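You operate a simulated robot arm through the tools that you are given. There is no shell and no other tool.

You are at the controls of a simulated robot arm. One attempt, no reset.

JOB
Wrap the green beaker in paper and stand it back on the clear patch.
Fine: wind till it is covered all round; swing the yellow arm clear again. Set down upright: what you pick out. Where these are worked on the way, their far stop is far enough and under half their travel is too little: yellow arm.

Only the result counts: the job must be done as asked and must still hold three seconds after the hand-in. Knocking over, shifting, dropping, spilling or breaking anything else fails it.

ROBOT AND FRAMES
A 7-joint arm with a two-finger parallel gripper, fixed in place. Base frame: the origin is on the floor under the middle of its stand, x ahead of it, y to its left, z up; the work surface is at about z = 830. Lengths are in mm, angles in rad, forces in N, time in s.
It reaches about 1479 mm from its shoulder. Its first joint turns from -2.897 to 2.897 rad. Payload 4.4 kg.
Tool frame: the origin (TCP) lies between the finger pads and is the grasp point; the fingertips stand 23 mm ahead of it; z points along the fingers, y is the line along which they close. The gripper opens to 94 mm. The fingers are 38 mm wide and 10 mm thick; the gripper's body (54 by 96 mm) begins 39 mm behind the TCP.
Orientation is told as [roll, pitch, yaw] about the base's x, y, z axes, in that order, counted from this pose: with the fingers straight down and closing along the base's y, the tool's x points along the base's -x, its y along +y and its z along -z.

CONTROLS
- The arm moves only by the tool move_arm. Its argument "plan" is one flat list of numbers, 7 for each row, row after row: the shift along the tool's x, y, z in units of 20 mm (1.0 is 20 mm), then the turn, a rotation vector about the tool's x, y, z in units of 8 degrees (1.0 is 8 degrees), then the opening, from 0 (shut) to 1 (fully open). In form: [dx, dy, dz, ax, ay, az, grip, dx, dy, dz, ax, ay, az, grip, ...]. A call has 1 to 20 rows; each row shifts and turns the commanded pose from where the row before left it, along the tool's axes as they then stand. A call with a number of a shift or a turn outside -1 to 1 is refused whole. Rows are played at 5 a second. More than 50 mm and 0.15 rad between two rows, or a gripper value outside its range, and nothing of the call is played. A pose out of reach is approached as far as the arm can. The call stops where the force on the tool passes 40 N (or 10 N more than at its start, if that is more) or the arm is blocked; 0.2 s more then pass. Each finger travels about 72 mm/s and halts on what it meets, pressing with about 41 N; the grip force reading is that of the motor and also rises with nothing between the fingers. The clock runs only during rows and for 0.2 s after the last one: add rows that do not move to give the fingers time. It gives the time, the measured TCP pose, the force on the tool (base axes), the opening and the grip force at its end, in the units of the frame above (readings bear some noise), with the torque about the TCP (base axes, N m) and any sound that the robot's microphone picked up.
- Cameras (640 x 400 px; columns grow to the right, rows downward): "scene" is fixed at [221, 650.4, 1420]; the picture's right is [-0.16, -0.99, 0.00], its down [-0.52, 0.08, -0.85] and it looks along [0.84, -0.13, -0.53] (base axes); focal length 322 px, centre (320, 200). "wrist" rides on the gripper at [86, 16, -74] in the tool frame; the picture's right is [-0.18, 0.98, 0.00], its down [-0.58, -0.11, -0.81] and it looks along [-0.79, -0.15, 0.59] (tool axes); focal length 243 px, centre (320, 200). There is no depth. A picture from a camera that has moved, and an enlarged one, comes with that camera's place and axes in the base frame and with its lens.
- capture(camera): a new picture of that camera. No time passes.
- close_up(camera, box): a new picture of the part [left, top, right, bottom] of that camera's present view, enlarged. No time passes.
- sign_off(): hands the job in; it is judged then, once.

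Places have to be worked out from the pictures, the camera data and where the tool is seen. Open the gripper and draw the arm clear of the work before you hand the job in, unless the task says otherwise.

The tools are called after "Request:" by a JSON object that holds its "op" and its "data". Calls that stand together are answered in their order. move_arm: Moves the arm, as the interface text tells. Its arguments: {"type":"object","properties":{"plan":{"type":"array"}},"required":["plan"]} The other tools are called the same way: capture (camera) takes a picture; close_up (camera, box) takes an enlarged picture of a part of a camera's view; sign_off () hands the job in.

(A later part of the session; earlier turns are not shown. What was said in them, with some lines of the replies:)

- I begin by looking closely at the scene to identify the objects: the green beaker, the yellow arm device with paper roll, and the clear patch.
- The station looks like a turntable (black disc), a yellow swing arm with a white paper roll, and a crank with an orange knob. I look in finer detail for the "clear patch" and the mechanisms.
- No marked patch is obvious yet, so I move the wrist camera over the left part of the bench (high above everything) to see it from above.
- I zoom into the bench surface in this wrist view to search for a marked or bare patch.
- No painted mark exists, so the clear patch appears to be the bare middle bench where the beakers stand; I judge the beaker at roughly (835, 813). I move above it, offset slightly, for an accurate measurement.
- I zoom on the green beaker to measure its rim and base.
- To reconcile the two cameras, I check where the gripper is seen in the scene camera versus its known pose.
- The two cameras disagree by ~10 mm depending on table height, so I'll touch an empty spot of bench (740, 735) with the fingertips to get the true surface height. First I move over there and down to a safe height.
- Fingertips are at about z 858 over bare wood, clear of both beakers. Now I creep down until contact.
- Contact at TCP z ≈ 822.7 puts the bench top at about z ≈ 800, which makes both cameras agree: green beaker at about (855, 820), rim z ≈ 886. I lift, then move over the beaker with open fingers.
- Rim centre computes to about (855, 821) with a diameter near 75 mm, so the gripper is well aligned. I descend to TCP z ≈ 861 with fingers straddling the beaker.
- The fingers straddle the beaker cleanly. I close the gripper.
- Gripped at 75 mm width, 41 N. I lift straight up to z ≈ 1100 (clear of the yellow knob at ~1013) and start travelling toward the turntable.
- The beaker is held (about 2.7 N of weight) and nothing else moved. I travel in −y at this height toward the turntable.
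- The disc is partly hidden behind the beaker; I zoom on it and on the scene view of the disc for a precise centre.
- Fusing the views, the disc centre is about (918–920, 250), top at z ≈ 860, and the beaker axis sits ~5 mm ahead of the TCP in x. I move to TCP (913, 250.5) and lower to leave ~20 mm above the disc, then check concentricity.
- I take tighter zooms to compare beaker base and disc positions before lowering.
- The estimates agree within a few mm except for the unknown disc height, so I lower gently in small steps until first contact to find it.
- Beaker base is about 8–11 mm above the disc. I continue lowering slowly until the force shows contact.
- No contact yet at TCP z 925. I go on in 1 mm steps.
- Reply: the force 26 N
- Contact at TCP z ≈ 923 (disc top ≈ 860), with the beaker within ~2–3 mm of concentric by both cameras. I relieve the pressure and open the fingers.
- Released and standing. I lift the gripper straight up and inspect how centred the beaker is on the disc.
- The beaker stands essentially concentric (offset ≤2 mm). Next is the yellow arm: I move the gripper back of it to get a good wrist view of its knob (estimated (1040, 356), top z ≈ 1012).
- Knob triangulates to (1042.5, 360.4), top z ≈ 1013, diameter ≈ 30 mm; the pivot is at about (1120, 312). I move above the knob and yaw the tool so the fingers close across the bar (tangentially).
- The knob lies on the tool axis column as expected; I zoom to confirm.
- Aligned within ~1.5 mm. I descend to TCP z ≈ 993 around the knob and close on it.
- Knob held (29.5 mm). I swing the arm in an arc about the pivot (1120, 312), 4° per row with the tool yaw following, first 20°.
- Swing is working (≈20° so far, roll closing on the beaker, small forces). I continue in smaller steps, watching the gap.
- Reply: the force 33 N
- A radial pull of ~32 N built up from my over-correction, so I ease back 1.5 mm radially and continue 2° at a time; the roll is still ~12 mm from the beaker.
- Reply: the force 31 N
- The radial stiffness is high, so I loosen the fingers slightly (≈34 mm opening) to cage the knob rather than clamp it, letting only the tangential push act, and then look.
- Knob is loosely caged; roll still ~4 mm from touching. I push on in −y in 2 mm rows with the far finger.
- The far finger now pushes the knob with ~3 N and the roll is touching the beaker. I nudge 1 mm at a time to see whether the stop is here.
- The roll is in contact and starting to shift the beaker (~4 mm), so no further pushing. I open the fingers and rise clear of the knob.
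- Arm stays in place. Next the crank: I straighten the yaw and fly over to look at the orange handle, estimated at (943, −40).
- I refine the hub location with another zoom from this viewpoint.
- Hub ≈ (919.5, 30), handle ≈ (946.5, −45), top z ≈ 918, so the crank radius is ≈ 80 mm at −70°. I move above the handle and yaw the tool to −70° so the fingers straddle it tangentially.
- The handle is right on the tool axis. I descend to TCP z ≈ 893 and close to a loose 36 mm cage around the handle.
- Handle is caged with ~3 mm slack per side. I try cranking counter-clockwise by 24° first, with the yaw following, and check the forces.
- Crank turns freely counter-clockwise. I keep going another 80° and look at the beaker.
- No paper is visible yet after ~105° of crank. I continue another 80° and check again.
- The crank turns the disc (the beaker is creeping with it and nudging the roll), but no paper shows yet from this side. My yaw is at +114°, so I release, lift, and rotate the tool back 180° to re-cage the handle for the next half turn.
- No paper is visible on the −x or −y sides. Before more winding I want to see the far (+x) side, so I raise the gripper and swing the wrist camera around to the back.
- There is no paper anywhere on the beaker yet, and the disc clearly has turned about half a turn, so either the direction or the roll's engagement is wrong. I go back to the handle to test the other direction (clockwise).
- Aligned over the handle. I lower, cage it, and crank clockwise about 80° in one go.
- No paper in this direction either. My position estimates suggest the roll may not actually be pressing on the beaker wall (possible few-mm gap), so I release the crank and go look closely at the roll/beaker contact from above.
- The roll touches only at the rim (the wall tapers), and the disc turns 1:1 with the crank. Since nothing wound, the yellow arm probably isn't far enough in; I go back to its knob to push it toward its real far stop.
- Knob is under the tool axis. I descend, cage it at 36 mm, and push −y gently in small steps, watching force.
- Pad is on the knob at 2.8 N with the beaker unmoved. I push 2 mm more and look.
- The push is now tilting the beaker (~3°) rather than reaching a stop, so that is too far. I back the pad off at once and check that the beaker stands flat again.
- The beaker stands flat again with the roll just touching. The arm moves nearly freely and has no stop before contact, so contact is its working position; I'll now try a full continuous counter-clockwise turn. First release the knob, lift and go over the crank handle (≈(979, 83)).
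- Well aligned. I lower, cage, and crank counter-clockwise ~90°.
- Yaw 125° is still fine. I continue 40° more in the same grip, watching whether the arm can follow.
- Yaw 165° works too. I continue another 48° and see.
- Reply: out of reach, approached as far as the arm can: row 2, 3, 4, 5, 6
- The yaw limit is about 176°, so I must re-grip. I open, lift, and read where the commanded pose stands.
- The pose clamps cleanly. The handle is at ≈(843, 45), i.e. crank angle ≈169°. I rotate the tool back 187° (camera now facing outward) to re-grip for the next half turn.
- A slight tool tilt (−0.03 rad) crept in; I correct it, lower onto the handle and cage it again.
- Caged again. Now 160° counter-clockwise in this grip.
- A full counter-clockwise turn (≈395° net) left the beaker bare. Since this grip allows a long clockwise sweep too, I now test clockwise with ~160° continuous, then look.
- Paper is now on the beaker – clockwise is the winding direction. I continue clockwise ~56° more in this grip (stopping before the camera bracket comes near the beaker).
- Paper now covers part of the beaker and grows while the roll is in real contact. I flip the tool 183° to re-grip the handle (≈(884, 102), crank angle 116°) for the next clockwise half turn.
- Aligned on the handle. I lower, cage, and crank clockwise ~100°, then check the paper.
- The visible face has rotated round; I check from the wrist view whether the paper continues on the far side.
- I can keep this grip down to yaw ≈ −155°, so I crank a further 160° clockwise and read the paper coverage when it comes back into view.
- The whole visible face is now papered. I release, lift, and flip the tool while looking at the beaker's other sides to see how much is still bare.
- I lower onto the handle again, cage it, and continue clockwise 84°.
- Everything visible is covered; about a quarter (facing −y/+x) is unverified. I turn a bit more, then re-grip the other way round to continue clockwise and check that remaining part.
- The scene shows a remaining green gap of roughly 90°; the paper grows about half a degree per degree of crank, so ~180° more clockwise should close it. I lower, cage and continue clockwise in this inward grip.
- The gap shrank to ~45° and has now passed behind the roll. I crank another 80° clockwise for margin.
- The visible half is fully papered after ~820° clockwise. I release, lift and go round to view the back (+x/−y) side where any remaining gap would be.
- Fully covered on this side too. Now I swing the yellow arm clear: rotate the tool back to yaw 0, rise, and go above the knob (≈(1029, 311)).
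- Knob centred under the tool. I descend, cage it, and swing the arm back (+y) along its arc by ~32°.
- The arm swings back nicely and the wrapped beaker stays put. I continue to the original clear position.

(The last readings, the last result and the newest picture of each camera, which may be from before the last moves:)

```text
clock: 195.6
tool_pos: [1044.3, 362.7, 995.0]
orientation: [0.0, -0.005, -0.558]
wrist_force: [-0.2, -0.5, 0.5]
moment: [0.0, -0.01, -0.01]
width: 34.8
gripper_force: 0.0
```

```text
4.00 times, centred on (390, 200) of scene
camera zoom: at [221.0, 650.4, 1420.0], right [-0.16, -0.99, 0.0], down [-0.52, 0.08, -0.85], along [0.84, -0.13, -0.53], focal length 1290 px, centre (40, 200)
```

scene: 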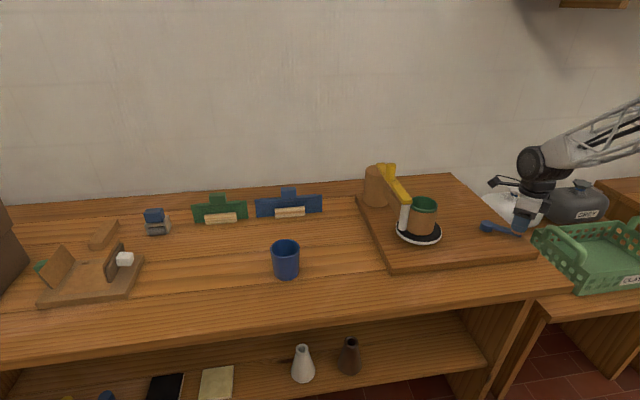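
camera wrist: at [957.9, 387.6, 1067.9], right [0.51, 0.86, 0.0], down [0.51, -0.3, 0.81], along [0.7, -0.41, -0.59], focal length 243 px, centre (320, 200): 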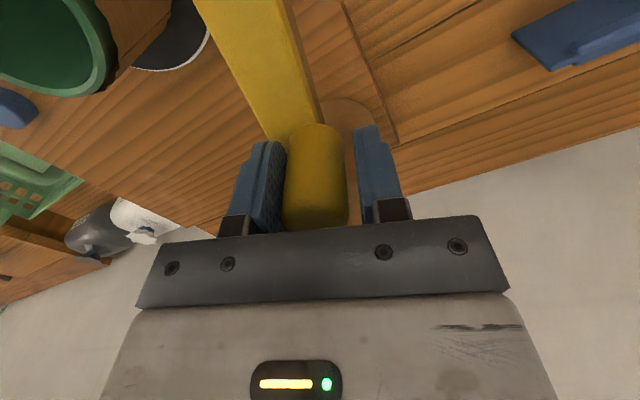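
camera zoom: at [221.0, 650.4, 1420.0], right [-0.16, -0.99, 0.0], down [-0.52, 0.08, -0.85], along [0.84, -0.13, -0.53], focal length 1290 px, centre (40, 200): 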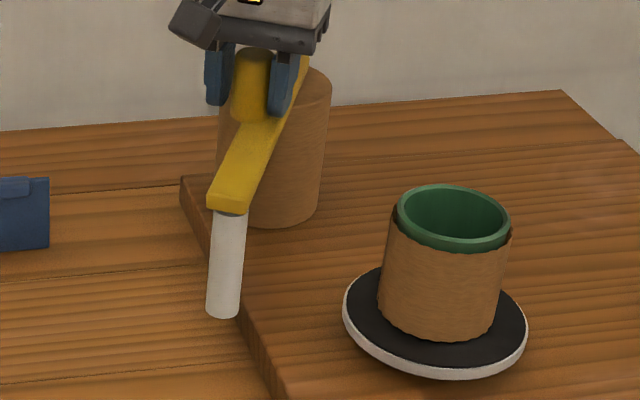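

The arm is back exactly where it started. I open, lift, return to yaw 0, and move to measure the wrapped beaker on the disc.

Request:
{"op": "move_arm", "data": {"plan": [0, -0.1, 0, 0, 0, 0, 0.7, 0, 0, 0, 0, 0, 0, 1, 0, 0, -1, 0, 0, 0, 1, 0, 0, -1, 0, 0, 0, 1, 0, 0, -1, 0, 0, 0, 1, 0, 0, -1, 0, 0, 0, 1, 0, 0, -1, 0, 0, 0, 1, 0, 0, 0, 0, 0, -1, 1, 0, 0, 0, 0, 0, -1, 1, 0, 0, 0, 0, 0, -1, 1, 0, 0, 0, 0, 0, -1, 1, 0, 0, 0, 0, 0, 0, 1]}}

Request:
{"op": "move_arm", "data": {"plan": [0.967, -0.639, 0, 0, 0, 0, 1, 0.967, -0.639, 0, 0, 0, 0, 1, 0.967, -0.639, 0, 0, 0, 0, 1, 0.967, -0.639, 0, 0, 0, 0, 1, 0.967, -0.639, 0, 0, 0, 0, 1, 0.967, -0.639, 0, 0, 0, 0, 1, 0.967, -0.639, 0, 0, 0, 0, 1, 0.967, -0.639, 0, 0, 0, 0, 1, 0.967, -0.639, 0, 0, 0, 0, 1, 0, 0, 1, 0, 0, 0, 1, 0, 0, 1, 0, 0, 0, 1, 0, 0, 0, 0, 0, 0, 1]}}

Request:
{"op": "capture", "data": {"camera": "wrist"}}

Request:
{"op": "close_up", "data": {"camera": "wrist", "box": [240, 10, 410, 150]}}

Request:
{"op": "capture", "data": {"camera": "scene"}}

```text
clock: 198.2
tool_pos: [1042.4, 360.6, 1093.7]
orientation: [-0.002, -0.002, 0.002]
wrist_force: [-0.6, 0.7, 0.8]
moment: [0.0, -0.05, -0.02]
width: 94.0
gripper_force: 0.1
```

```text
clock: 200.8
tool_pos: [868.9, 245.5, 1053.6]
orientation: [-0.004, -0.004, 0.0]
wrist_force: [-0.4, 0.6, -0.4]
moment: [0.01, 0.0, -0.02]
width: 94.4
gripper_force: 0.1
```

```text
taken
camera wrist: at [782.8, 261.0, 1127.1], right [0.18, 0.98, 0.0], down [0.58, -0.11, 0.81], along [0.79, -0.15, -0.59], focal length 243 px, centre (320, 200)
```

wrist: 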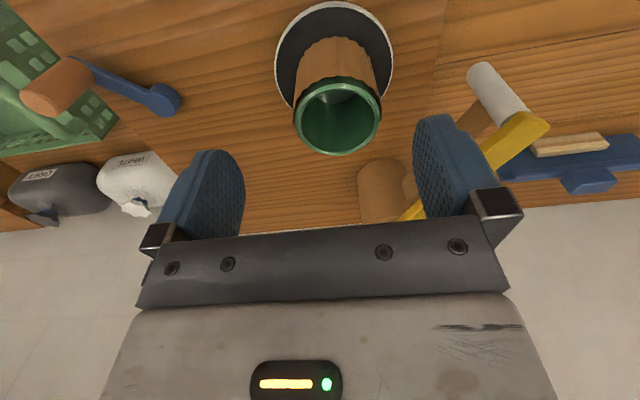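

```text
2.86 times, centred on (325, 80) of wrist
camera zoom: at [782.8, 261.0, 1127.1], right [0.18, 0.98, 0.0], down [0.58, -0.11, 0.81], along [0.79, -0.15, -0.59], focal length 693 px, centre (306, 543)
```

zoom: 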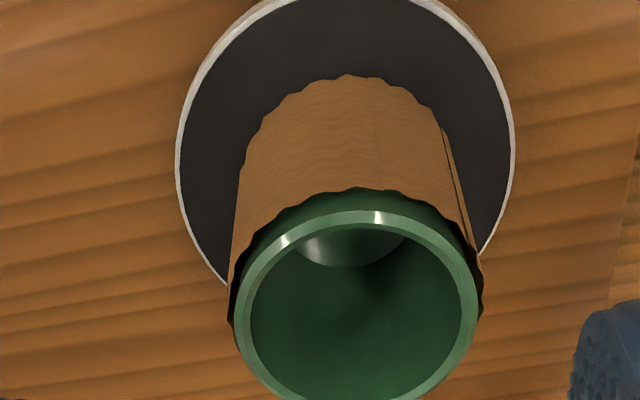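

```text
taken
```

scene: 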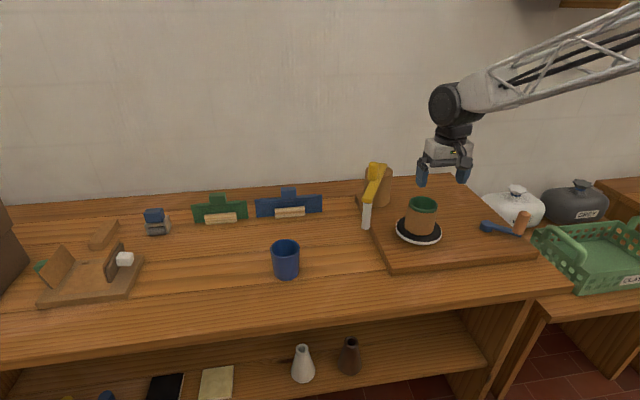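

There's a seam visible on the +y side of the paper; I zoom on it to make sure no green gap remains.

Request:
{"op": "close_up", "data": {"camera": "wrist", "box": [350, 40, 400, 110]}}

Request:
{"op": "close_up", "data": {"camera": "scene", "box": [395, 190, 450, 245]}}

```text
5.71 times, centred on (375, 75) of wrist
camera zoom: at [782.8, 261.0, 1127.1], right [0.18, 0.98, 0.0], down [0.58, -0.11, 0.81], along [0.79, -0.15, -0.59], focal length 1386 px, centre (6, 914)
```

zoom: 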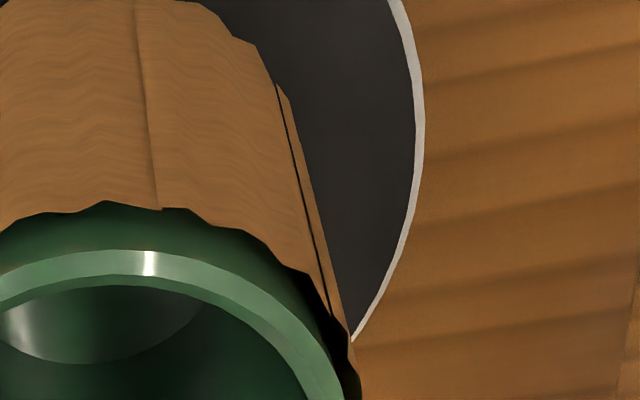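

```text
7.27 times, centred on (422, 218) of scene
camera zoom: at [221.0, 650.4, 1420.0], right [-0.16, -0.99, 0.0], down [-0.52, 0.08, -0.85], along [0.84, -0.13, -0.53], focal length 2345 px, centre (-426, 73)
```

zoom: 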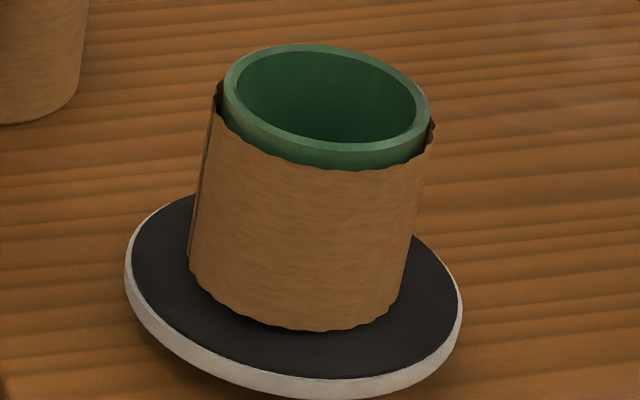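

To be certain, I look from the +y side as well: move and yaw the camera to face −y.

Request:
{"op": "move_arm", "data": {"plan": [-0.56, 0.9, 0, 0, 0, 0, 1, -0.56, 0.9, 0, 0, 0, 0, 1, -0.56, 0.9, 0, 0, 0, 0, 1, -0.56, 0.9, 0, 0, 0, 0, 1, -0.56, 0.9, 0, 0, 0, 0, 1, 0, 0, 0, 0, 0, 1, 1, 0, 0, 0, 0, 0, 1, 1, 0, 0, 0, 0, 0, 1, 1, 0, 0, 0, 0, 0, 1, 1, 0, 0, 0, 0, 0, 1, 1, 0, 0, 0, 0, 0, 1, 1, 0, 0, 0, 0, 0, 1, 1, 0, 0, 0, 0, 0, 1, 1, 0, 0, 0, 0, 0, 1, 1, 0, 0, 0, 0, 0, 1, 1, 0, 0, 0, 0, 0, 1, 1, 0, 0, 0, 0, 0, 1, 1, 0, 0, 0, 0, 0, 0, 1]}}

Request:
{"op": "capture", "data": {"camera": "wrist"}}

Request:
{"op": "close_up", "data": {"camera": "wrist", "box": [260, 60, 430, 200]}}

```text
clock: 204.6
tool_pos: [924.5, 334.1, 1052.6]
orientation: [0.006, -0.001, -1.677]
wrist_force: [0.1, 0.4, 0.7]
moment: [0.0, 0.04, 0.01]
width: 93.7
gripper_force: 0.1
```

```text
taken
camera wrist: at [950.0, 419.8, 1127.6], right [0.96, -0.29, 0.0], down [-0.17, -0.56, 0.81], along [-0.23, -0.77, -0.59], focal length 243 px, centre (320, 200)
```

wrist: 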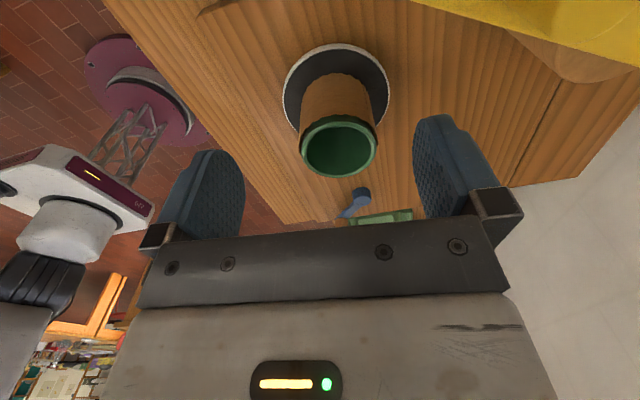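

```text
2.86 times, centred on (345, 130) of wrist
camera zoom: at [950.0, 419.8, 1127.6], right [0.96, -0.29, 0.0], down [-0.17, -0.56, 0.81], along [-0.23, -0.77, -0.59], focal length 693 px, centre (249, 400)
```

zoom: 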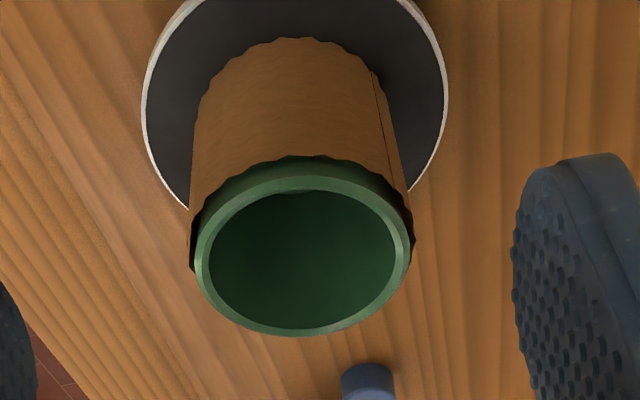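

Request:
{"op": "close_up", "data": {"camera": "wrist", "box": [335, 70, 385, 140]}}

Request:
{"op": "close_up", "data": {"camera": "wrist", "box": [295, 60, 345, 140]}}

```text
5.71 times, centred on (360, 105) of wrist
camera zoom: at [950.0, 419.8, 1127.6], right [0.96, -0.29, 0.0], down [-0.17, -0.56, 0.81], along [-0.23, -0.77, -0.59], focal length 1386 px, centre (91, 743)
```

zoom: 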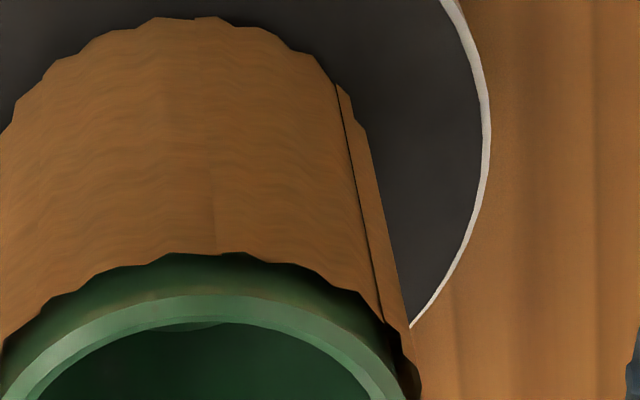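

```text
5.00 times, centred on (320, 100) of wrist
camera zoom: at [950.0, 419.8, 1127.6], right [0.96, -0.29, 0.0], down [-0.17, -0.56, 0.81], along [-0.23, -0.77, -0.59], focal length 1213 px, centre (320, 700)
```

zoom: 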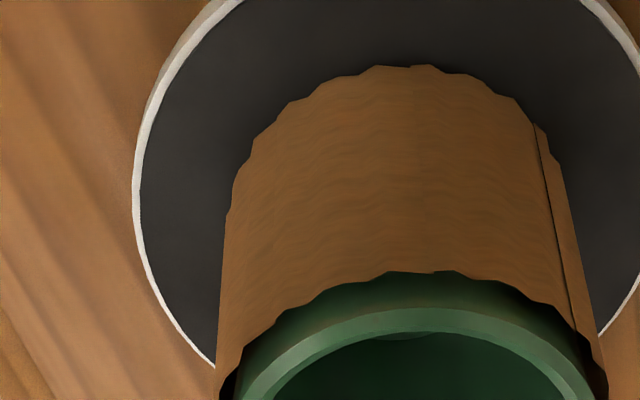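

The paper overlaps at the seam, so it is covered all round. Now I return to yaw 0 and position above the wrapped beaker (≈(919, 252)) to pick it up.

Request:
{"op": "move_arm", "data": {"plan": [0, 0, 0, 0, 0, -1, 1, 0, 0, 0, 0, 0, -1, 1, 0, 0, 0, 0, 0, -1, 1, 0, 0, 0, 0, 0, -1, 1, 0, 0, 0, 0, 0, -1, 1, 0, 0, 0, 0, 0, -1, 1, 0, 0, 0, 0, 0, -1, 1, 0, 0, 0, 0, 0, -1, 1, 0, 0, 0, 0, 0, -1, 1, 0, 0, 0, 0, 0, -1, 1, 0, 0, 0, 0, 0, -1, 1, 0, 0, 0, 0, 0, -1, 1, 0.075, -0.82, 0, 0, 0, 0, 1, 0.075, -0.82, 0, 0, 0, 0, 1, 0.075, -0.82, 0, 0, 0, 0, 1, 0.075, -0.82, 0, 0, 0, 0, 1, 0.075, -0.82, 0, 0, 0, 0, 1, 0, 0, 1, 0, 0, 0, 1, 0, 0, 0.5, 0, 0, 0, 1, 0, 0, 0, 0, 0, 0, 1]}}

Request:
{"op": "capture", "data": {"camera": "wrist"}}

Request:
{"op": "close_up", "data": {"camera": "wrist", "box": [220, 20, 420, 170]}}

Request:
{"op": "close_up", "data": {"camera": "scene", "box": [360, 150, 480, 250]}}

```text
clock: 208.8
tool_pos: [917.4, 253.2, 1024.0]
orientation: [-0.003, -0.001, 0.001]
wrist_force: [-0.4, 0.4, -0.3]
moment: [-0.01, 0.0, 0.0]
width: 94.1
gripper_force: 0.0
```

```text
taken
camera wrist: at [831.0, 269.9, 1097.4], right [0.18, 0.98, 0.0], down [0.58, -0.11, 0.81], along [0.8, -0.15, -0.59], focal length 243 px, centre (320, 200)
```

wrist: 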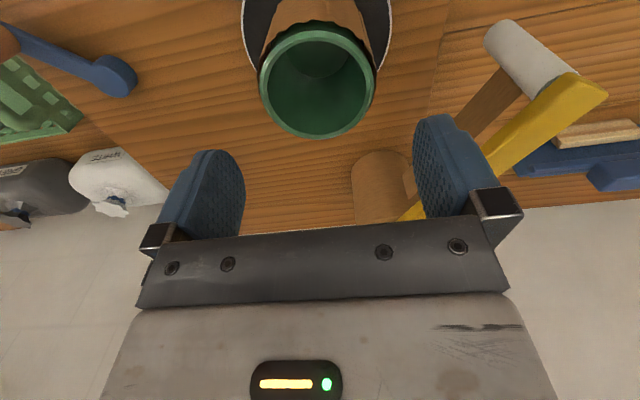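

```text
2.67 times, centred on (320, 95) of wrist
camera zoom: at [831.0, 269.9, 1097.4], right [0.18, 0.98, 0.0], down [0.58, -0.11, 0.81], along [0.8, -0.15, -0.59], focal length 647 px, centre (320, 480)
```

zoom: 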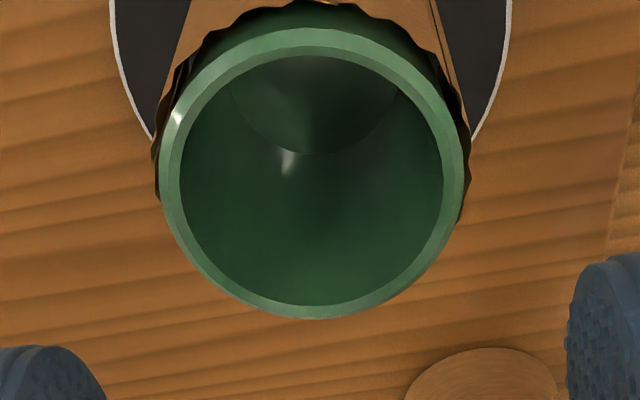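

```text
4.00 times, centred on (420, 200) of scene
camera zoom: at [221.0, 650.4, 1420.0], right [-0.16, -0.99, 0.0], down [-0.52, 0.08, -0.85], along [0.84, -0.13, -0.53], focal length 1290 px, centre (-80, 200)
```

zoom: 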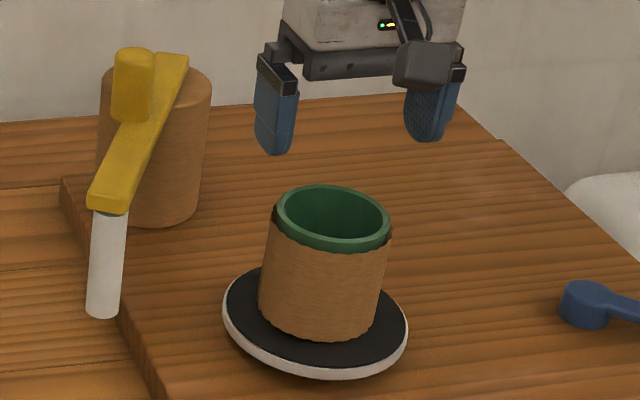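

Alignment is within 1–2 mm. I descend to TCP z ≈ 922 around the beaker and close gently.

Request:
{"op": "move_arm", "data": {"plan": [-0.1, -0.05, 0.8, 0, 0, 0, 1, 0, 0, 0.8, 0, 0, 0, 1, 0, 0, 0.8, 0, 0, 0, 1, 0, 0, 0.8, 0, 0, 0, 1, 0, 0, 0.8, 0, 0, 0, 1, 0, 0, 0.6, 0, 0, 0, 1, 0, 0, 0.5, 0, 0, 0, 1, 0, 0, 0, 0, 0, 0, 1]}}

Request:
{"op": "capture", "data": {"camera": "wrist"}}

Request:
{"op": "close_up", "data": {"camera": "scene", "box": [370, 170, 470, 250]}}

```text
clock: 210.6
tool_pos: [919.9, 252.8, 922.3]
orientation: [-0.002, -0.005, 0.001]
wrist_force: [-0.1, 0.8, 0.2]
moment: [-0.03, -0.02, -0.01]
width: 93.8
gripper_force: 0.0
```

```text
taken
camera wrist: at [833.3, 268.3, 995.6], right [0.18, 0.98, 0.0], down [0.58, -0.11, 0.81], along [0.8, -0.15, -0.59], focal length 243 px, centre (320, 200)
```

wrist: 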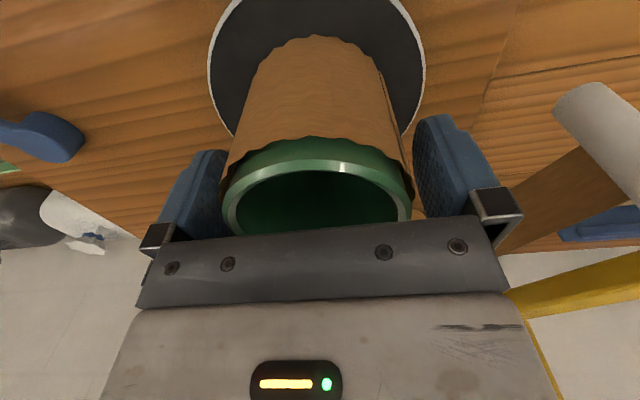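

```text
5.00 times, centred on (420, 210) of scene
camera zoom: at [221.0, 650.4, 1420.0], right [-0.16, -0.99, 0.0], down [-0.52, 0.08, -0.85], along [0.84, -0.13, -0.53], focal length 1612 px, centre (-180, 150)
```

zoom: 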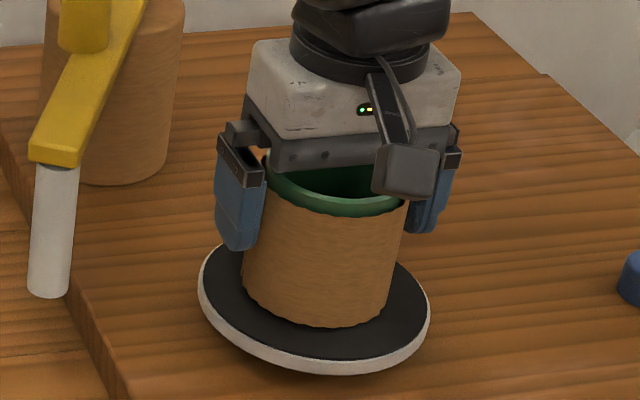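

Fingers straddle the wrapped beaker without touching. I close the gripper and check the width.

Request:
{"op": "move_arm", "data": {"plan": [0, 0, 0, 0, 0, 0, 0.7, 0, 0, 0, 0, 0, 0, 0.4, 0, 0, 0, 0, 0, 0, 0, 0, 0, 0, 0, 0, 0, 0, 0, 0, 0, 0, 0, 0, 0]}}

Request:
{"op": "close_up", "data": {"camera": "scene", "box": [370, 170, 470, 250]}}

```text
clock: 211.8
tool_pos: [919.5, 252.5, 922.1]
orientation: [-0.002, -0.007, 0.0]
wrist_force: [1.0, -1.1, 3.5]
moment: [0.09, -0.03, 0.01]
width: 74.5
gripper_force: 41.3
```

```text
5.00 times, centred on (420, 210) of scene
camera zoom: at [221.0, 650.4, 1420.0], right [-0.16, -0.99, 0.0], down [-0.52, 0.08, -0.85], along [0.84, -0.13, -0.53], focal length 1612 px, centre (-180, 150)
```

zoom: 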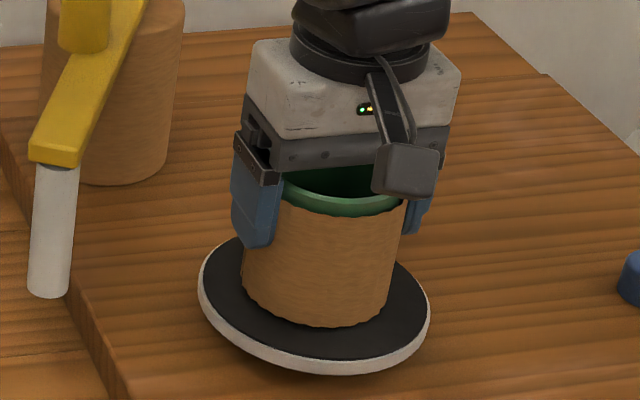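

Grip is firm at 74.5 mm. Before lifting, I inspect the bench surface once more for any hint of a marked patch.

Request:
{"op": "close_up", "data": {"camera": "scene", "box": [295, 210, 400, 310]}}

Request:
{"op": "close_up", "data": {"camera": "scene", "box": [130, 220, 290, 320]}}

Request:
{"op": "close_up", "data": {"camera": "scene", "box": [0, 180, 160, 330]}}

Request:
{"op": "close_up", "data": {"camera": "scene", "box": [380, 250, 540, 330]}}

Request:
{"op": "close_up", "data": {"camera": "scene", "box": [560, 150, 640, 260]}}

```text
4.00 times, centred on (348, 260) of scene
camera zoom: at [221.0, 650.4, 1420.0], right [-0.16, -0.99, 0.0], down [-0.52, 0.08, -0.85], along [0.84, -0.13, -0.53], focal length 1290 px, centre (210, -40)
```

zoom: 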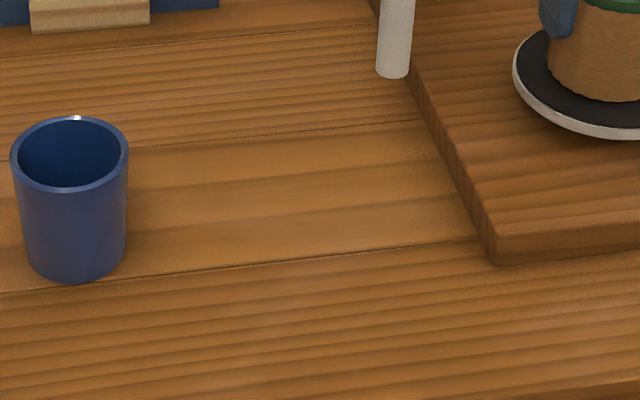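

```text
4.00 times, centred on (210, 270) of scene
camera zoom: at [221.0, 650.4, 1420.0], right [-0.16, -0.99, 0.0], down [-0.52, 0.08, -0.85], along [0.84, -0.13, -0.53], focal length 1290 px, centre (760, -80)
```

zoom: 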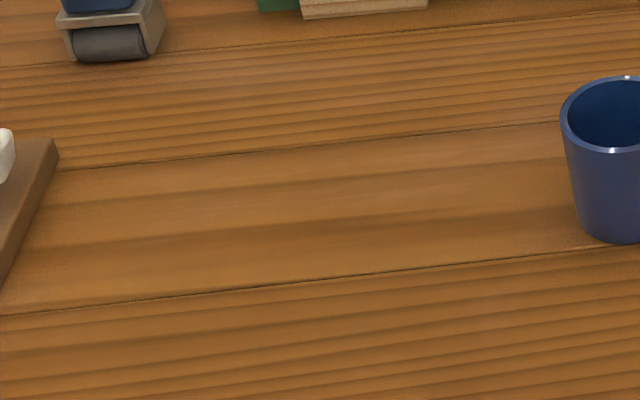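

```text
2.67 times, centred on (80, 255) of scene
camera zoom: at [221.0, 650.4, 1420.0], right [-0.16, -0.99, 0.0], down [-0.52, 0.08, -0.85], along [0.84, -0.13, -0.53], focal length 860 px, centre (960, 53)
```

zoom: 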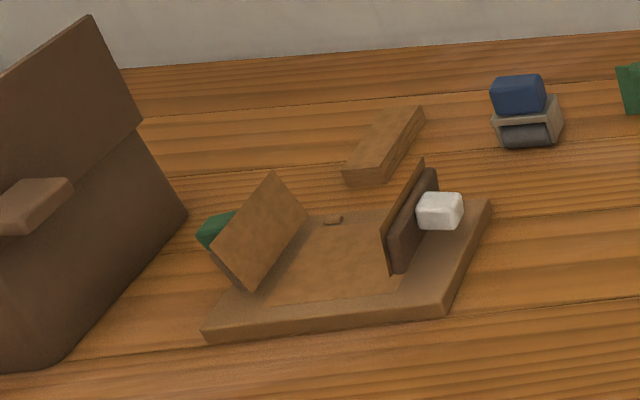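

```text
4.00 times, centred on (460, 290) of scene
camera zoom: at [221.0, 650.4, 1420.0], right [-0.16, -0.99, 0.0], down [-0.52, 0.08, -0.85], along [0.84, -0.13, -0.53], focal length 1290 px, centre (-240, -160)
```

zoom: 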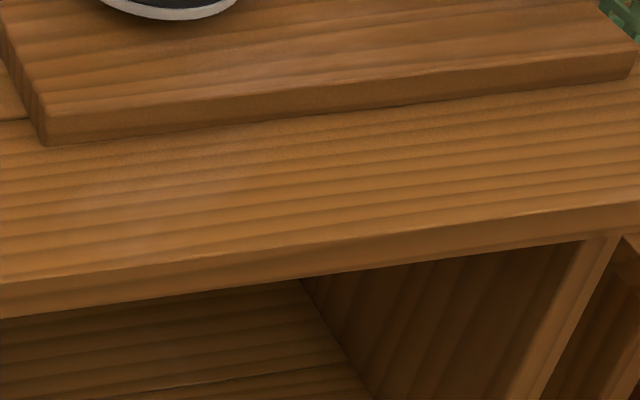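

```text
3.64 times, centred on (600, 205) of scene
camera zoom: at [221.0, 650.4, 1420.0], right [-0.16, -0.99, 0.0], down [-0.52, 0.08, -0.85], along [0.84, -0.13, -0.53], focal length 1172 px, centre (-698, 182)
```

zoom: 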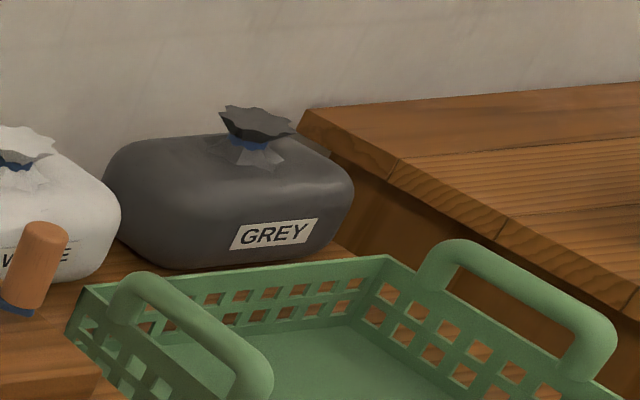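

No mark exists; the clear patch is the bare bench area the beaker came from. I lift straight up and carry it back toward (858, 821).

Request:
{"op": "move_arm", "data": {"plan": [0, 0, -0.3, 0, 0, 0, 0, 0, 0, -0.7, 0, 0, 0, 0, 0, 0, -1, 0, 0, 0, 0, 0, 0, -1, 0, 0, 0, 0, 0, 0, -1, 0, 0, 0, 0, 0, 0, -1, 0, 0, 0, 0, 0, 0, -1, 0, 0, 0, 0, 0, 0, -1, 0, 0, 0, 0, 0, 0, -1, 0, 0.05, 0, 0, 0, 0, -1, 0, 0, 0, 0, 0.107, 1, 0, 0, 0, 0, 0, 0.107, 1, 0, 0, 0, 0, 0, 0.107, 1, 0, 0, 0, 0, 0, 0.107, 1, 0, 0, 0, 0, 0, 0.107, 1, 0, 0, 0, 0, 0, 0.107, 1, 0, 0, 0, 0, 0, 0.107, 1, 0, 0, 0, 0, 0, 0.107, 1, 0, 0, 0, 0, 0, 0.107, 1, 0, 0, 0, 0, 0, 0.107, 1, 0, 0, 0, 0, 0]}}

Request:
{"op": "capture", "data": {"camera": "scene"}}

Request:
{"op": "capture", "data": {"camera": "wrist"}}

```text
clock: 216.0
tool_pos: [897.2, 453.2, 1102.3]
orientation: [-0.003, 0.004, 0.001]
wrist_force: [-0.9, 0.0, -1.6]
moment: [-0.02, -0.05, -0.01]
width: 74.7
gripper_force: 40.7
```

```text
taken
```

scene: 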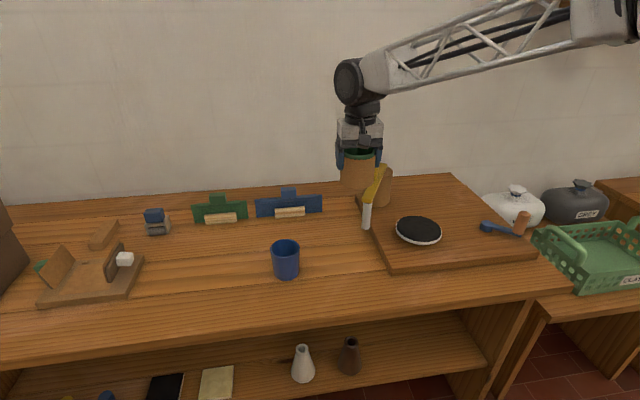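

```text
taken
camera wrist: at [811.8, 468.9, 1175.8], right [0.18, 0.98, 0.0], down [0.58, -0.11, 0.8], along [0.79, -0.15, -0.59], focal length 243 px, centre (320, 200)
```

wrist: 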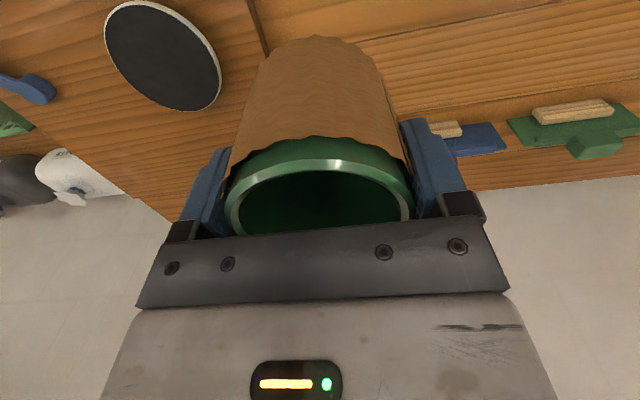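

The wrapped beaker is held upright and everything else is in place. I continue to above its original spot.

Request:
{"op": "move_arm", "data": {"plan": [0.106, 1, 0, 0, 0, 0, 0, 0.106, 1, 0, 0, 0, 0, 0, 0.106, 1, 0, 0, 0, 0, 0, 0.106, 1, 0, 0, 0, 0, 0, 0.106, 1, 0, 0, 0, 0, 0, 0.106, 1, 0, 0, 0, 0, 0, 0.106, 1, 0, 0, 0, 0, 0, 0.106, 1, 0, 0, 0, 0, 0, 0.106, 1, 0, 0, 0, 0, 0, 0.106, 1, 0, 0, 0, 0, 0, 0.106, 1, 0, 0, 0, 0, 0, 0.106, 1, 0, 0, 0, 0, 0, 0.106, 1, 0, 0, 0, 0, 0, 0.106, 1, 0, 0, 0, 0, 0, 0.106, 1, 0, 0, 0, 0, 0, 0.106, 1, 0, 0, 0, 0, 0, 0.106, 1, 0, 0, 0, 0, 0, 0.106, 1, 0, 0, 0, 0, 0, 0.04, 0.4, 0, 0, 0, 0, 0, 0, 0, 0, 0, 0, 0, 0]}}

Request:
{"op": "capture", "data": {"camera": "scene"}}

Request:
{"op": "capture", "data": {"camera": "wrist"}}

```text
clock: 220.2
tool_pos: [859.2, 819.9, 1100.6]
orientation: [-0.001, 0.004, 0.0]
wrist_force: [-0.1, 0.4, -2.6]
moment: [0.04, 0.0, 0.01]
width: 74.8
gripper_force: 40.7
```

```text
taken
```

scene: 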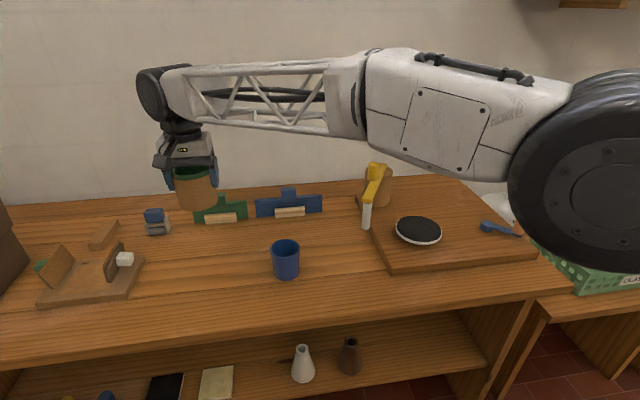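

```text
taken
camera wrist: at [773.3, 836.9, 1174.8], right [0.18, 0.98, 0.0], down [0.58, -0.11, 0.8], along [0.79, -0.15, -0.59], focal length 243 px, centre (320, 200)
```

wrist: 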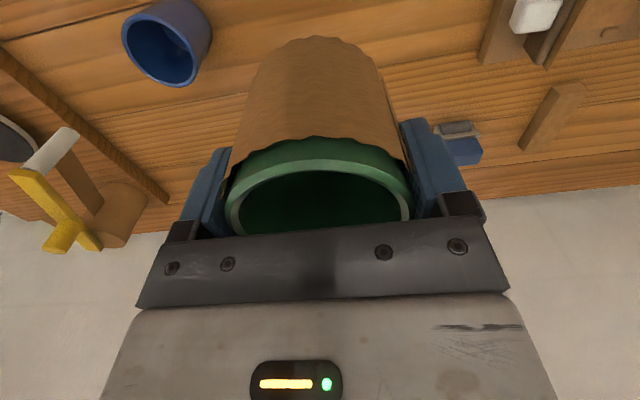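

I lower quickly to about 10 mm above the bench.

Request:
{"op": "move_arm", "data": {"plan": [0, 0, 1, 0, 0, 0, 0, 0, 0, 1, 0, 0, 0, 0, 0, 0, 1, 0, 0, 0, 0, 0, 0, 1, 0, 0, 0, 0, 0, 0, 1, 0, 0, 0, 0, 0, 0, 1, 0, 0, 0, 0, 0, 0, 1, 0, 0, 0, 0, 0, 0, 1, 0, 0, 0, 0, 0, 0, 1, 0, 0, 0, 0, 0, 0, 1, 0, 0, 0, 0, 0, 0, 0.8, 0, 0, 0, 0, 0, 0, 0.4, 0, 0, 0, 0, 0, 0, 0.2, 0, 0, 0, 0, 0, 0, 0, 0, 0, 0, 0]}}

Request:
{"op": "close_up", "data": {"camera": "scene", "box": [160, 200, 270, 300]}}

```text
clock: 223.2
tool_pos: [858.3, 819.9, 872.5]
orientation: [-0.001, 0.003, 0.001]
wrist_force: [0.0, -0.4, -1.6]
moment: [-0.01, 0.04, -0.02]
width: 74.9
gripper_force: 41.3
```

```text
4.00 times, centred on (215, 250) of scene
camera zoom: at [221.0, 650.4, 1420.0], right [-0.16, -0.99, 0.0], down [-0.52, 0.08, -0.85], along [0.84, -0.13, -0.53], focal length 1290 px, centre (740, 0)
```

zoom: 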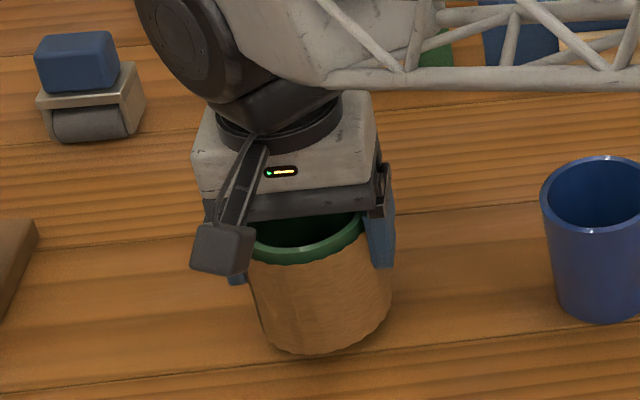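

About 10 mm remain to the expected contact height (TCP ≈ 861.6). I creep down in 1–2 mm steps.

Request:
{"op": "move_arm", "data": {"plan": [0, 0, 0.1, 0, 0, 0, 0, 0, 0, 0.1, 0, 0, 0, 0, 0, 0, 0.1, 0, 0, 0, 0, 0, 0, 0.1, 0, 0, 0, 0, 0, 0, 0.05, 0, 0, 0, 0, 0, 0, 0.05, 0, 0, 0, 0, 0, 0, 0, 0, 0, 0, 0]}}

Request:
{"op": "close_up", "data": {"camera": "scene", "box": [160, 200, 270, 300]}}

```text
clock: 224.8
tool_pos: [858.1, 820.6, 862.3]
orientation: [-0.002, 0.003, 0.001]
wrist_force: [-0.5, -0.2, -2.6]
moment: [0.01, 0.02, 0.0]
width: 74.7
gripper_force: 41.1
```

```text
4.00 times, centred on (215, 250) of scene
camera zoom: at [221.0, 650.4, 1420.0], right [-0.16, -0.99, 0.0], down [-0.52, 0.08, -0.85], along [0.84, -0.13, -0.53], focal length 1290 px, centre (740, 0)
```

zoom: 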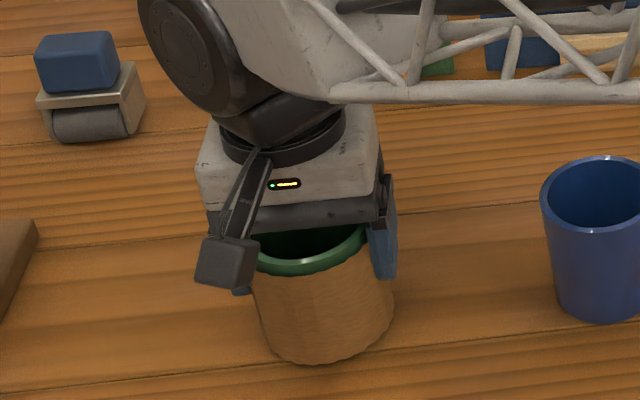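

Still no contact force. I continue 1 mm at a time.

Request:
{"op": "move_arm", "data": {"plan": [0, 0, 0.05, 0, 0, 0, 0, 0, 0, 0.05, 0, 0, 0, 0, 0, 0, 0, 0, 0, 0, 0]}}

```text
clock: 225.6
tool_pos: [859.2, 820.7, 861.7]
orientation: [-0.001, 0.002, 0.0]
wrist_force: [-2.2, -1.5, 12.0]
moment: [0.22, -0.06, -0.01]
width: 74.7
gripper_force: 40.5
```

Contact (12 N) at TCP z ≈ 861.7: the beaker stands on the bench. I ease the pressure and open the fingers.

Request:
{"op": "move_arm", "data": {"plan": [0, 0, -0.03, 0, 0, 0, 0, 0, 0, 0, 0, 0, 0, 0.85, 0, 0, 0, 0, 0, 0, 1, 0, 0, 0, 0, 0, 0, 1, 0, 0, 0, 0, 0, 0, 1]}}

Request:
{"op": "capture", "data": {"camera": "wrist"}}

Request:
{"op": "close_up", "data": {"camera": "scene", "box": [160, 200, 270, 300]}}

```text
clock: 226.8
tool_pos: [857.8, 820.0, 861.3]
orientation: [-0.001, 0.004, -0.001]
wrist_force: [0.4, -0.2, 0.7]
moment: [0.0, -0.02, 0.0]
width: 94.1
gripper_force: 0.0
```

```text
taken
camera wrist: at [772.8, 836.3, 935.6], right [0.18, 0.98, 0.0], down [0.58, -0.11, 0.8], along [0.79, -0.15, -0.59], focal length 243 px, centre (320, 200)
```

wrist: 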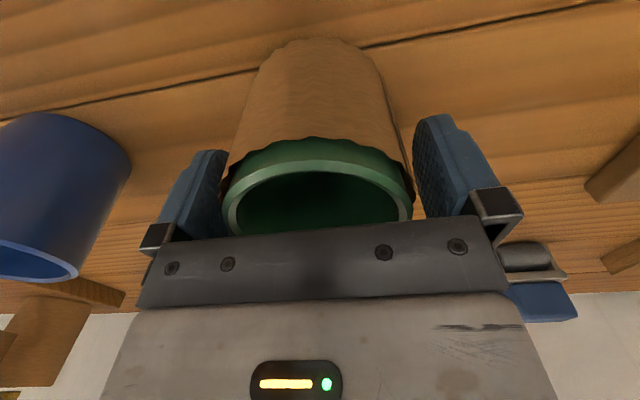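

```text
4.00 times, centred on (215, 250) of scene
camera zoom: at [221.0, 650.4, 1420.0], right [-0.16, -0.99, 0.0], down [-0.52, 0.08, -0.85], along [0.84, -0.13, -0.53], focal length 1290 px, centre (740, 0)
```

zoom: 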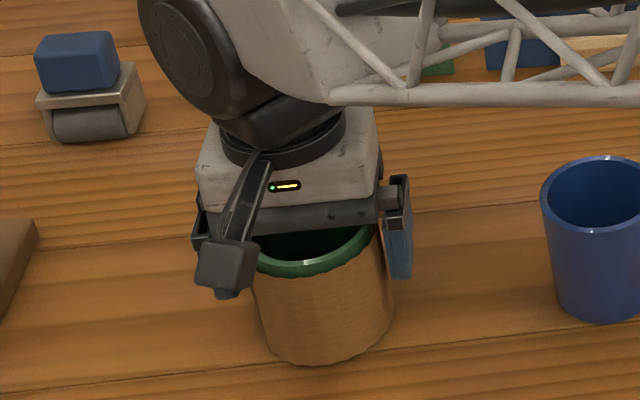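

The beaker stands free between the open fingers. I rise straight up, then draw the arm back clear.

Request:
{"op": "move_arm", "data": {"plan": [0, 0, -0.5, 0, 0, 0, 1, 0, 0, -0.8, 0, 0, 0, 1, 0, 0, -1, 0, 0, 0, 1, 0, 0, -1, 0, 0, 0, 1, 0, 0, -1, 0, 0, 0, 1, 0, 0, -1, 0, 0, 0, 1, 0, 0, -1, 0, 0, 0, 1, 0, 0, -1, 0, 0, 0, 1, 0, 0, -1, 0, 0, 0, 1, 0, 0, -1, 0, 0, 0, 1, 0, 0, -1, 0, 0, 0, 1, 0, 0, -1, 0, 0, 0, 1, 0, 0, -1, 0, 0, 0, 1, 1, -1, 0, 0, 0, 0, 1, 1, -1, 0, 0, 0, 0, 1, 1, -1, 0, 0, 0, 0, 1, 1, -1, 0, 0, 0, 0, 1, 1, -1, 0, 0, 0, 0, 1, 1, -1, 0, 0, 0, 0, 1, 0, 0, 0, 0, 0, 0, 1]}}

Request:
{"op": "capture", "data": {"camera": "scene"}}

Request:
{"op": "close_up", "data": {"camera": "scene", "box": [160, 220, 270, 300]}}

Request:
{"op": "close_up", "data": {"camera": "scene", "box": [340, 150, 540, 280]}}

Request:
{"op": "capture", "data": {"camera": "wrist"}}

```text
clock: 231.0
tool_pos: [739.7, 701.0, 1107.4]
orientation: [-0.003, 0.004, -0.001]
wrist_force: [0.7, 0.5, -0.3]
moment: [-0.03, 0.0, 0.0]
width: 93.7
gripper_force: 0.1
```

```text
taken
```

scene: 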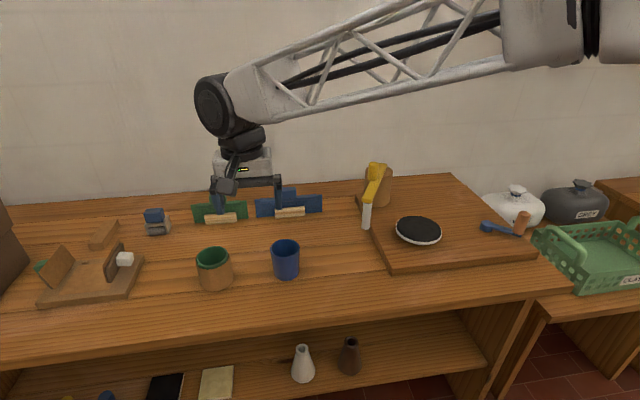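

```text
5.00 times, centred on (215, 260) of scene
camera zoom: at [221.0, 650.4, 1420.0], right [-0.16, -0.99, 0.0], down [-0.52, 0.08, -0.85], along [0.84, -0.13, -0.53], focal length 1612 px, centre (845, -100)
```

zoom: 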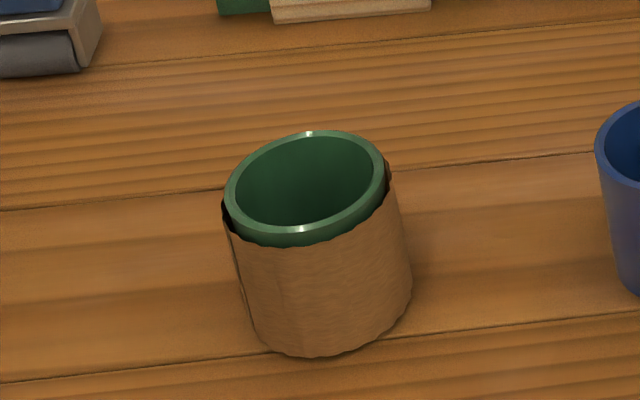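

```text
3.08 times, centred on (440, 215) of scene
camera zoom: at [221.0, 650.4, 1420.0], right [-0.16, -0.99, 0.0], down [-0.52, 0.08, -0.85], along [0.84, -0.13, -0.53], focal length 992 px, centre (-49, 154)
```

zoom: 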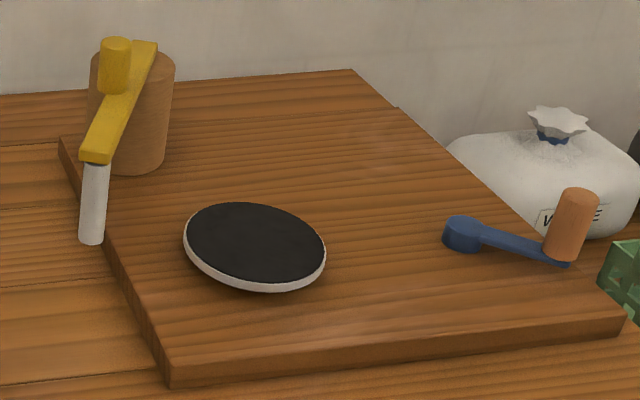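

```text
taken
camera wrist: at [653.3, 716.7, 1182.5], right [0.18, 0.98, 0.0], down [0.58, -0.11, 0.8], along [0.79, -0.15, -0.59], focal length 243 px, centre (320, 200)
```

wrist: 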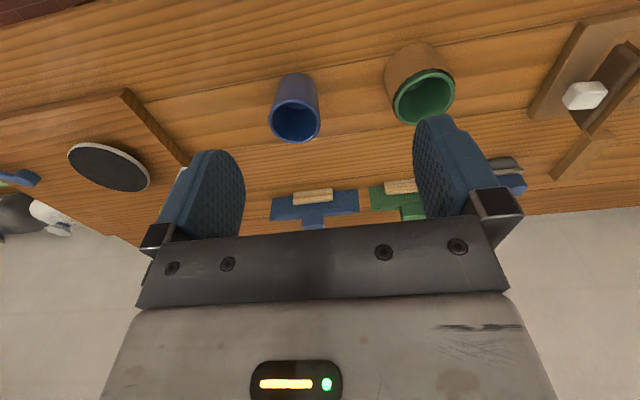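

The green beaker is wrapped all round and stands upright on the bare patch of bench it came from. The yellow arm is back at its clear position, nothing else has moved, and the gripper is open and well clear, so I hand the job in.

Request:
{"op": "sign_off", "data": {}}

```text
The job is handed in.
```

I wrapped the green beaker in paper and stood it back upright on the bench, then handed the job in. I don't have the verdict yet.

- **Wrapping:** I set the beaker on the turntable, swung the yellow arm in and wound the crank clockwise. The close-ups from all sides showed paper all the way round, overlapping at the seam. A strip of green still shows just below the rim, because the paper starts a little lower.
- **Yellow arm:** On the way in, I stopped where its roller touched the beaker; I never found a hard stop. Pushing a few millimetres further began to tip the beaker, so I eased off. Afterwards I swung the arm back to where it started.
- **Clear patch:** I found no marked patch on the bench. I took it to mean the bare spot the beaker came from and put it back there. If a different spot was meant, the placement would be wrong.
- **Everything else:** In the last pictures nothing had been knocked over or moved, apart from the crank, which rests at a different angle. The gripper is open and clear of the work.

Cranking counter-clockwise wound no paper, so the first full turn was wasted.
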